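You operate a simulated robot arm through the tools that you are given. There is no shell and no other tool. Be economical: measure what you need, move in short steps, check, and stop when the job is done.

Carry out the task below with a simulated robot arm. There is one attempt and no reset: what you move stays moved.

TASK
Take the cracked stopper from the top of the sample board and put it in the blue drum tray.
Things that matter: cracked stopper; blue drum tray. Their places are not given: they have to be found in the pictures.

It is judged by the outcome, as a careful person would: the job done as asked, and still so three seconds after it is handed in. It fails if anything else is knocked over, pushed out of place, dropped, spilled or broken. A push-on lid holds only when it is set on centred and level and pressed home; a screw cap is set on level and turned clockwise until tight.

THE ROBOT
A 7-joint arm with a two-finger parallel gripper, fixed in place. Base frame: the origin is at the foot of the arm, x ahead of it, y to its left, z up; the work surface is at about z = 785. Lengths are in mm, angles in degrees, forces in N, time in s.
With the tool pointing down near the work surface it reaches from about 220 to 680 mm from the base axis. Its first joint turns from -66.0 to 66.0 degrees. Payload 2.4 kg.
The tool frame sits at the grasp point between the pads (the TCP): z along the fingers, y along the line on which they close. The tips reach 30 mm beyond it. Largest opening 94 mm; finger width 28, thickness 10; the body of the gripper, 50 by 96 mm, starts 55 mm behind the TCP.
Orientation is that of the tool frame in the base frame, as a unit quaternion [x, y, z, w]. With the fingers straight down and closing along the base's y, the tool's x points along the base's -x, its y along +y and its z along -z.

THE INTERFACE
- The arm moves only by the tool servo_tool. Its argument "deltas" is a list of rows, each a list of 7 numbers: the shift along the tool's x, y, z in mm, then the turn, a rotation vector about the tool's x, y, z in degrees, then the opening in per cent of the stroke, from 0 (shut) to 100 (fully open). In form: [[x, y, z, ax, ay, az, hand], ...]. A call has 1 to 12 rows; each row is the pose to reach, as a shift and turn from the pose commanded when the call began, along the tool's axes at that moment. Each row takes 0.2 s and may step no farther than 50 mm and 8.6 degrees from the row before; otherwise, or with a gripper value out of range, the whole call is refused. Where a pose cannot be reached the arm comes as near as it can. A force on the tool above 40 N (or 10 N above the force at the start of the call, whichever is more), or a blocked arm, ends the call early, and 0.2 s more pass. Each finger travels about 153 mm/s and halts on what it meets, pressing with about 27 N; the grip force reading is that of the motor and also rises with nothing between the fingers. The clock runs only during rows and for 0.2 s after the last one: add rows that repeat a pose to give the fingers time. It gives the time, the measured TCP pose, the force on the tool (base axes), the opening and the grip force at its end, in the units of the frame above (readings bear some noise), and new pictures: "pictures" is both (left out), scene, wrist or none.
- Cameras (640 x 400 px; columns grow to the right, rows downward): "scene" is fixed at [28.8, 470, 1441.5]; the picture's right is [-0.81, -0.58, 0.00], its down [-0.35, 0.49, -0.79] and it looks along [0.46, -0.65, -0.61] (base axes); focal length 334 px, centre (320, 200). "wrist" rides on the gripper at [-37, 0, -58] in the tool frame; the picture's right is [0.00, -1.00, 0.00], its down [0.97, 0.00, -0.24] and it looks along [0.24, 0.00, 0.97] (tool axes); focal length 218 px, centre (320, 200).
- point_at(camera, pixels): for up to 12 pixels [column, row] of the newest picture of that camera ("zoom" is the newest enlarged one), the place [x, y, z] in the base frame of the surface seen there, good to about 2 mm. No time passes.
- close_up(camera, box): a new picture of the part [left, top, right, bottom] of that camera's present view, enlarged. No time passes.
- sign_off(): hands the job in; it is judged then, once.

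Work in short steps. Measure before you move; look again where a grasp or a placing could have gone wrong, and mend it. You have 60 turns and 150 pictures in all, those below and enlarged ones among them. Open the gripper and draw the arm clear of the work before you hand the job in, unless the task says otherwise; then end with one line.

The tools are called after "Request:" by a JSON object that holds its "op" and its "data". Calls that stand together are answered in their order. servo_tool: Moves the arm, as the interface text tells. Its arguments: {"type":"object","properties":{"deltas":{"type":"array","items":{"type":"array","items":{"type":"number"}}},"pictures":{"type":"string","enum":["both","scene","wrist","none"]}},"required":["deltas"]} The other tools are called the same way: point_at (camera, pixels) gives the place of the surface under pixels of a picture; close_up (camera, box) takes an enlarged picture of a part of a camera's view; sign_off () hands the job in.

At the start:

```text
t: 0.0
position: [288.1, -213.7, 1054.6]
ee_rot: [0.0, 1.0, 0.0, -0.001]
wrist_force: [-0.3, 0.1, 0.5]
gripper_width: 93.8
finger_force: 0.0
```

scene: 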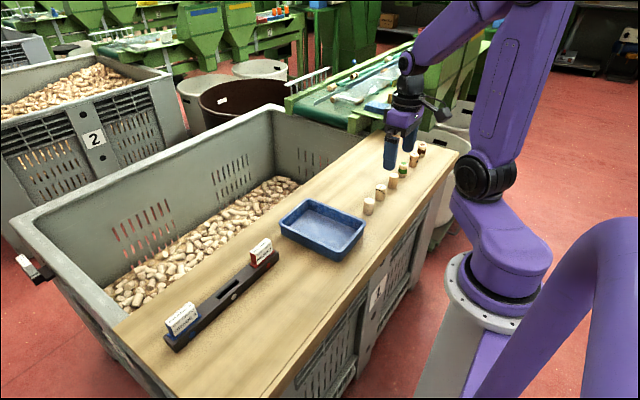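
wrist: 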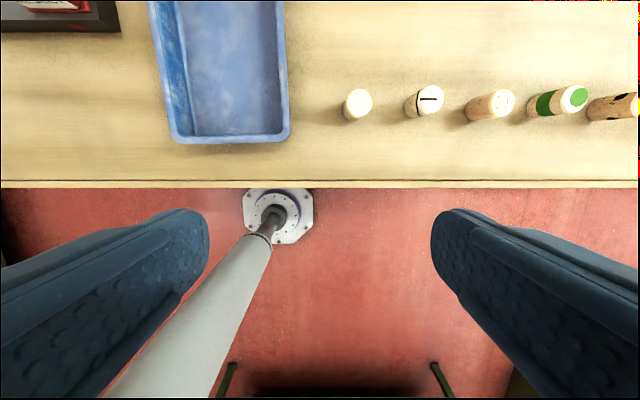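

The wrist picture shows five stoppers in a row (about y 100) and the blue tray. I enlarge both views to find the cracked one.

Request:
{"op": "close_up", "data": {"camera": "wrist", "box": [320, 60, 640, 160]}}

Request:
{"op": "close_up", "data": {"camera": "scene", "box": [260, 120, 480, 260]}}

Request:
{"op": "point_at", "data": {"camera": "wrist", "pixels": [[359, 103], [431, 98], [503, 102], [574, 97], [637, 106], [230, 70], [160, 130], [290, 130], [220, 138], [60, 10], [400, 150]]}}

```text
2.00 times, centred on (480, 110) of wrist
```

zoom: 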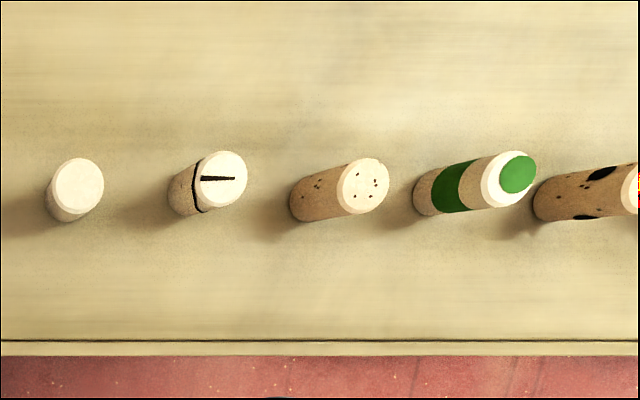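

```text
2.86 times, centred on (370, 190) of scene
```

zoom: 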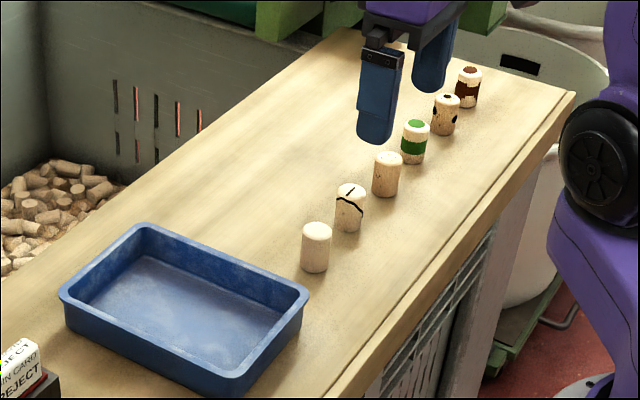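

```text
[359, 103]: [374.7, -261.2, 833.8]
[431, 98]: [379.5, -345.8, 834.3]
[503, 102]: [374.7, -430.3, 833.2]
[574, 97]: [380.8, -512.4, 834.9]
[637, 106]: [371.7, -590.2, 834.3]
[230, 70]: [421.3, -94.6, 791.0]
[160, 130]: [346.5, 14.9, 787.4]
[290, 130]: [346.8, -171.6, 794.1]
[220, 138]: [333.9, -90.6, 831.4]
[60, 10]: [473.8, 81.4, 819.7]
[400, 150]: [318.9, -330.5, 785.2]
```

The cracked stopper is the second one, with a dark crack on its top and side, at about (378, -346), top z 834. I move above it at height and lower partway, with the opening reduced for clearance from its neighbours.

Request:
{"op": "servo_tool", "data": {"deltas": [[-22, -33, 0, 0, 0, 0, 75], [-45, -66, 0, 0, 0, 0, 75], [-68, -99, 0, 0, 0, 0, 75], [-90, -132, 0, 0, 0, 0, 75], [-90, -132, 45, 0, 0, 0, 75], [-90, -132, 90, 0, 0, 0, 75], [-90, -132, 120, 0, 0, 0, 75], [-90, -132, 120, 0, 0, 0, 75]]}}

```text
t: 1.8
position: [378.5, -344.6, 932.1]
ee_rot: [0.001, 1.0, 0.0, 0.0]
wrist_force: [-0.9, 0.8, -0.5]
gripper_width: 70.4
finger_force: 0.0
```

scene: 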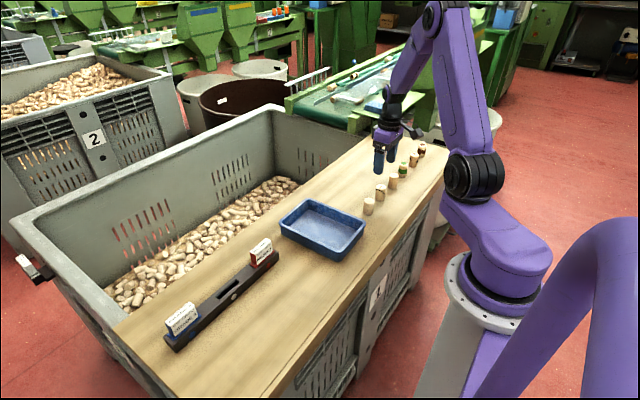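
wrist: 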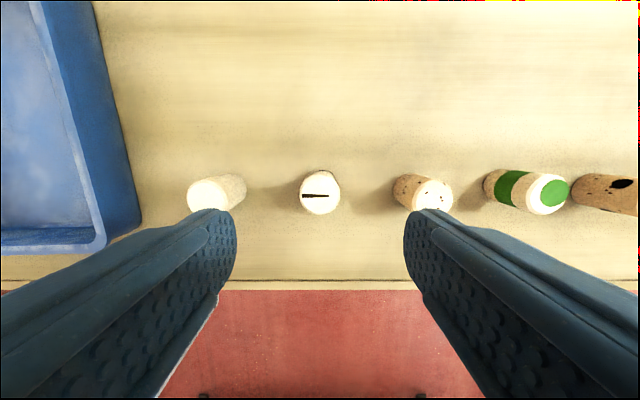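

The cracked stopper is at (320, 193), nearly centred; I measure its top and its neighbours once more.

Request:
{"op": "point_at", "data": {"camera": "wrist", "pixels": [[320, 186], [320, 195], [320, 212], [302, 195], [338, 195], [205, 195], [438, 195], [316, 172]]}}

Request:
{"op": "close_up", "data": {"camera": "wrist", "box": [240, 140, 400, 240]}}

```text
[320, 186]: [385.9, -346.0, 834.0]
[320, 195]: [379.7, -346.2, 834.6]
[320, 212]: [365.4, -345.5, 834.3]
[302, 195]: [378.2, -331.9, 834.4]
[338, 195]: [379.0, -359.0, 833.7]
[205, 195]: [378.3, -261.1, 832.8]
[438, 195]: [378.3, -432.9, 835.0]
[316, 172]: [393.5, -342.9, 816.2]
```

```text
4.00 times, centred on (320, 190) of wrist
```

zoom: 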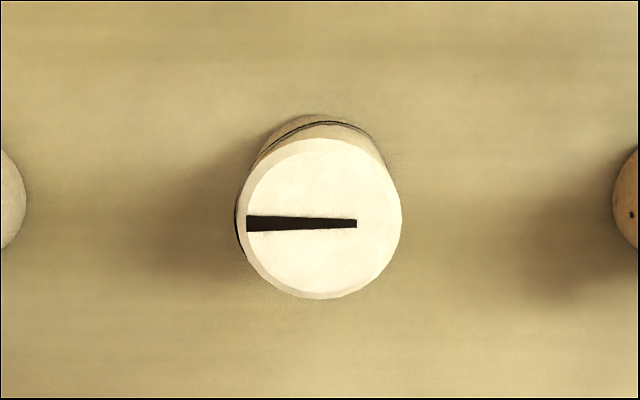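

The stopper's centre is (380, -346), about 32 mm across. I descend 111 mm to z ≈ 821, tips about 6 mm above the board, without closing yet.

Request:
{"op": "servo_tool", "data": {"deltas": [[-1.5, -1, 35, 0, 0, 0, 75], [-1.5, -1, 70, 0, 0, 0, 75], [-1.5, -1, 95, 0, 0, 0, 75], [-1.5, -1, 111, 0, 0, 0, 75], [-1.5, -1, 111, 0, 0, 0, 75]]}}

```text
t: 3.0
position: [380.8, -346.2, 821.4]
ee_rot: [0.001, 1.0, 0.001, 0.0]
wrist_force: [0.2, -0.4, 0.1]
gripper_width: 70.4
finger_force: 0.0
```

scene: 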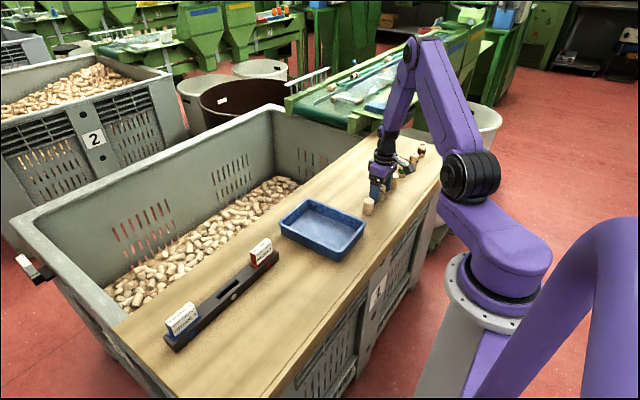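
wrist: 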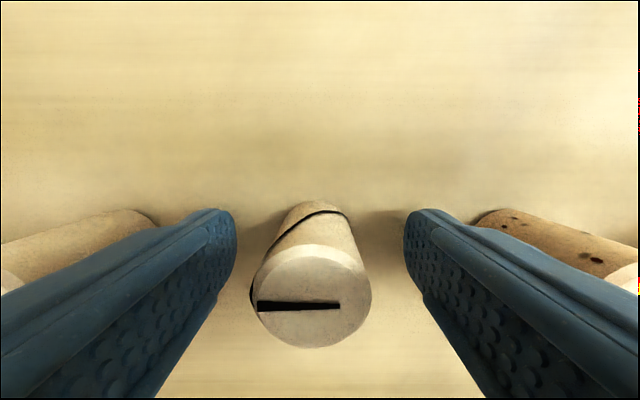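

The stopper stands between the pads and both neighbours are clear. I close on it and let the grip settle.

Request:
{"op": "servo_tool", "data": {"deltas": [[0, 0, 0, 0, 0, 0, 45], [0, 0, 0, 0, 0, 0, 30], [0, 0, 0, 0, 0, 0, 25], [0, 0, 0, 0, 0, 0, 25]], "pictures": "wrist"}}

```text
t: 4.0
position: [380.7, -347.1, 821.0]
ee_rot: [0.0, 1.0, 0.0, 0.0]
wrist_force: [-0.1, 0.6, 0.7]
gripper_width: 28.7
finger_force: 26.3
```

wrist: 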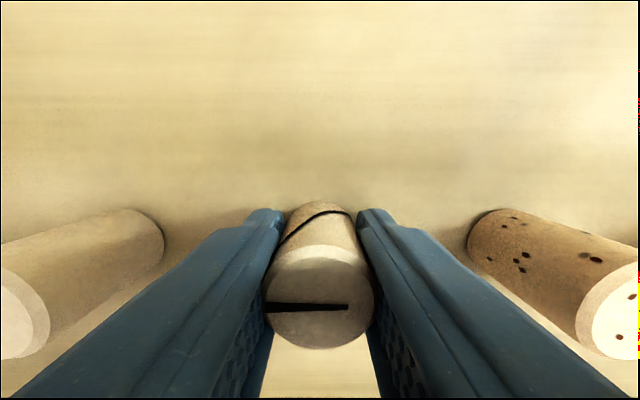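

The stopper is gripped at 28.7 mm with 26 N. I lift straight up 120 mm.

Request:
{"op": "servo_tool", "data": {"deltas": [[0, 0, -10, 0, 0, 0, 20], [0, 0, -40, 0, 0, 0, 20], [0, 0, -80, 0, 0, 0, 20], [0, 0, -120, 0, 0, 0, 20], [0, 0, -120, 0, 0, 0, 20]]}}

Request:
{"op": "point_at", "data": {"camera": "scene", "pixels": [[308, 199], [364, 222], [332, 259], [280, 225], [322, 226]]}}

```text
t: 5.2
position: [380.5, -345.5, 943.6]
ee_rot: [0.0, 1.0, 0.0, 0.0]
wrist_force: [0.0, 0.5, 0.4]
gripper_width: 28.5
finger_force: 26.7
```

scene: 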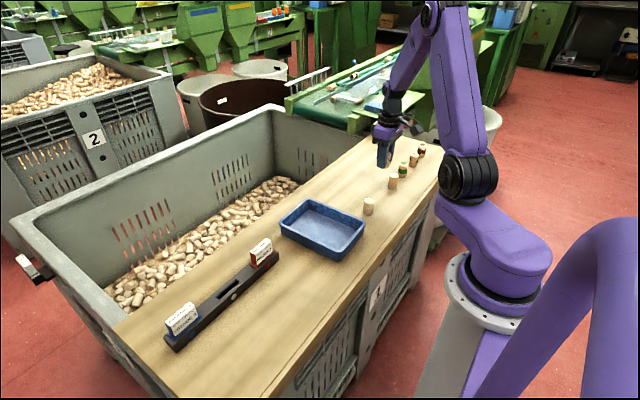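
wrist: 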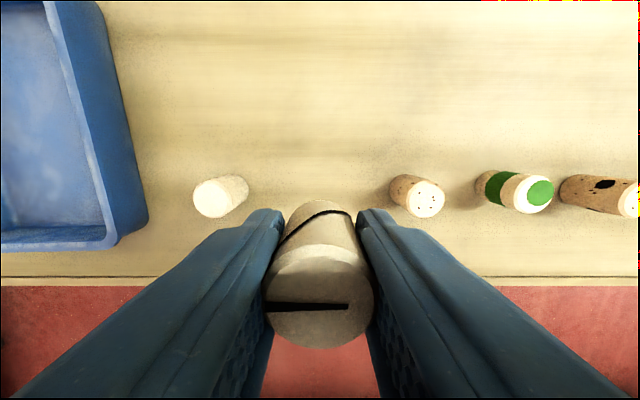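

```text
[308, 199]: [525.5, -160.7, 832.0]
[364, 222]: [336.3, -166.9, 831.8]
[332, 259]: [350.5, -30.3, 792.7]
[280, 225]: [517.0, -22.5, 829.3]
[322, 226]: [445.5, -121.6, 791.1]
```

The stopper came up whole. The tray spans about x 335–525, y -165 to -25, floor at z 791, so I carry the stopper above its centre, (430, -95).

Request:
{"op": "servo_tool", "data": {"deltas": [[-8, 42, 0, 0, 0, 0, 20], [-16, 84, 0, 0, 0, 0, 20], [-25, 126, 0, 0, 0, 0, 20], [-33, 168, 0, 0, 0, 0, 20], [-42, 210, 0, 0, 0, 0, 20], [-50, 251, 0, 0, 0, 0, 20], [-50, 251, 0, 0, 0, 0, 20]]}}

```text
t: 6.8
position: [428.2, -95.7, 943.1]
ee_rot: [0.0, 1.0, 0.001, 0.0]
wrist_force: [-0.3, -0.3, 0.1]
gripper_width: 28.5
finger_force: 26.6
```

scene: 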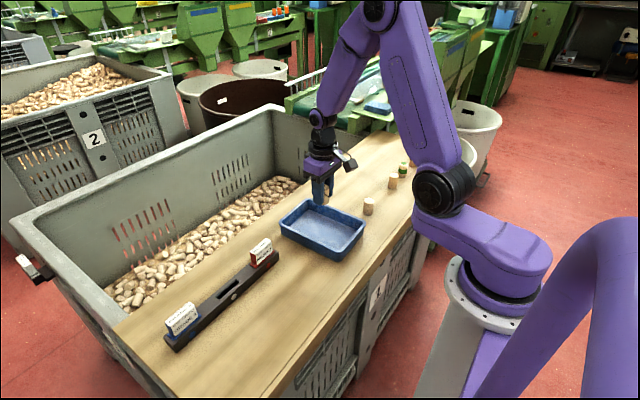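
wrist: 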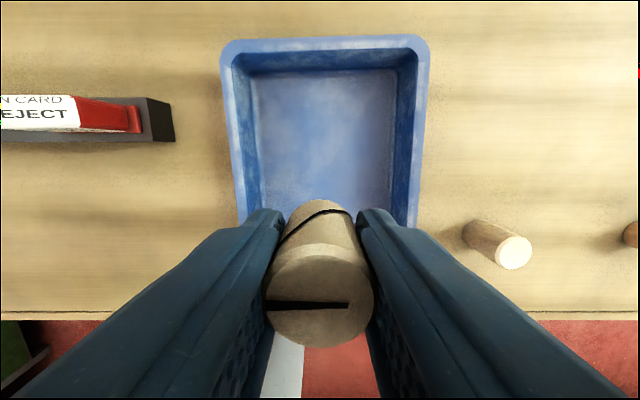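

The stopper hangs over the tray's middle. I lower it 114 mm, to just above the floor.

Request:
{"op": "servo_tool", "data": {"deltas": [[0, 0, 35, 0, 0, 0, 20], [0, 0, 70, 0, 0, 0, 20], [0, 0, 95, 0, 0, 0, 20], [0, 0, 108, 0, 0, 0, 20], [0, 0, 114, 0, 0, 0, 20], [0, 0, 114, 0, 0, 0, 20]]}}

```text
t: 8.2
position: [430.5, -95.3, 828.4]
ee_rot: [0.0, 1.0, 0.001, 0.0]
wrist_force: [0.2, 0.2, 0.6]
gripper_width: 28.1
finger_force: 26.4
```

scene: 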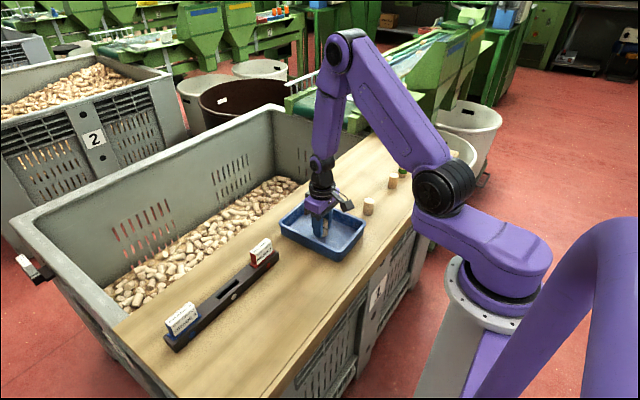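
wrist: 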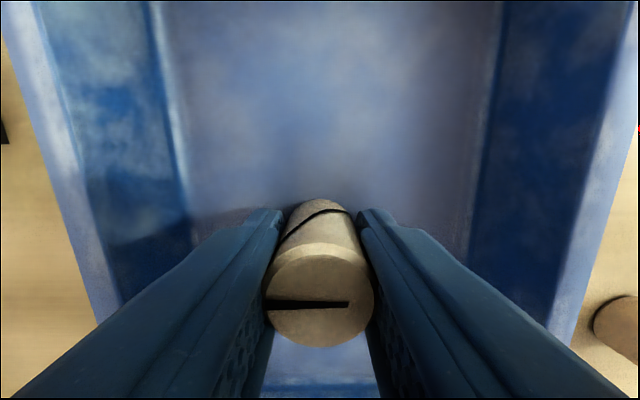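

At z 828.4 the stopper's foot is within about 1–2 mm of the tray floor. I ease it down 1 mm and open gently to 60%, well inside the tray walls.

Request:
{"op": "servo_tool", "data": {"deltas": [[0, 0, 1, 0, 0, 0, 20], [0, 0, 1, 0, 0, 0, 32], [0, 0, 1, 0, 0, 0, 38], [0, 0, 1, 0, 0, 0, 50], [0, 0, 1, 0, 0, 0, 60], [0, 0, 1, 0, 0, 0, 60]], "pictures": "wrist"}}

```text
t: 9.6
position: [430.2, -94.6, 826.6]
ee_rot: [0.0, 1.0, 0.0, -0.001]
wrist_force: [-0.6, -1.7, -0.3]
gripper_width: 56.6
finger_force: 0.1
```

wrist: 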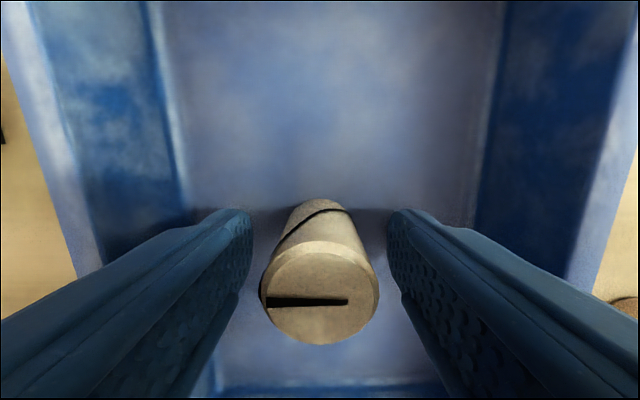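

The stopper stands free between the pads. I draw straight up, 200 mm.

Request:
{"op": "servo_tool", "data": {"deltas": [[0, 0, -15, 0, 0, 0, 60], [0, 0, -40, 0, 0, 0, 60], [0, 0, -80, 0, 0, 0, 60], [0, 0, -120, 0, 0, 0, 60], [0, 0, -160, 0, 0, 0, 60], [0, 0, -200, 0, 0, 0, 60], [0, 0, -200, 0, 0, 0, 60]]}}

```text
t: 11.2
position: [430.0, -93.0, 1028.5]
ee_rot: [0.0, 1.0, 0.0, 0.0]
wrist_force: [0.4, -0.1, 0.3]
gripper_width: 56.6
finger_force: 0.1
```

scene: 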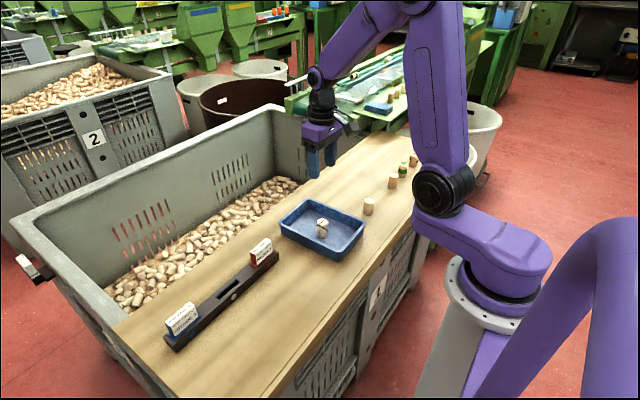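
wrist: 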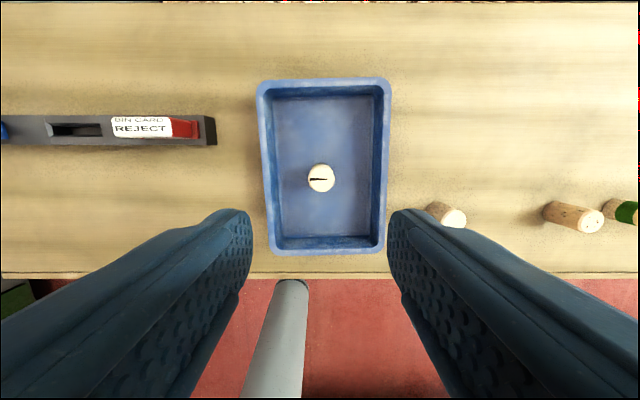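

The stopper stands upright in the tray and the other stoppers are in place. Before handing in I check the cards and the background for any other tray.

Request:
{"op": "close_up", "data": {"camera": "scene", "box": [140, 200, 380, 350]}}

Request:
{"op": "close_up", "data": {"camera": "scene", "box": [280, 40, 440, 140]}}

```text
2.67 times, centred on (260, 275) of scene
```

zoom: 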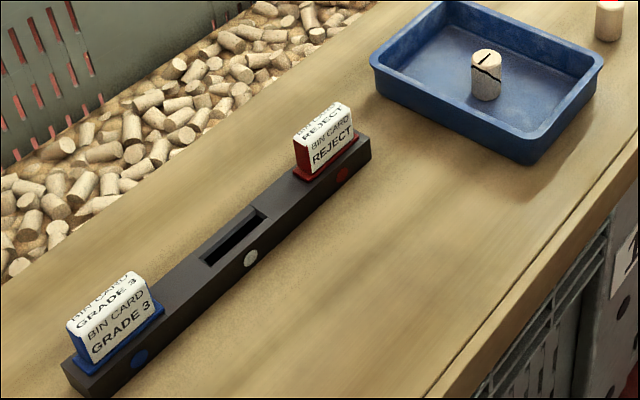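

```text
4.00 times, centred on (360, 90) of scene
```

zoom: 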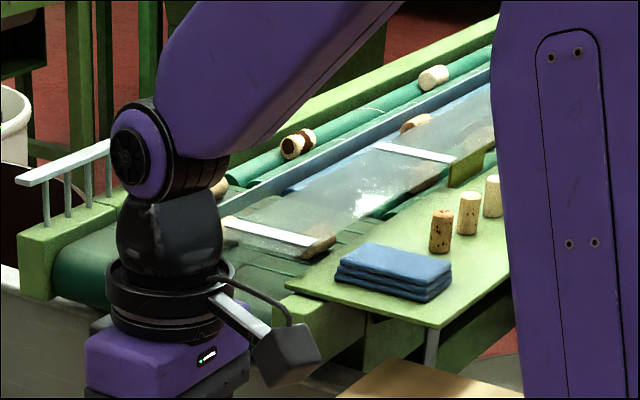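

The blue item in the background is folded cloth, so this is the only blue tray. The stopper stands in it, and the arm is open and clear, so I hand in.

Request:
{"op": "sign_off", "data": {}}

```text
The job is handed in.
```

The cracked stopper is standing upright in the blue tray, nothing else was disturbed, and the job is handed in.
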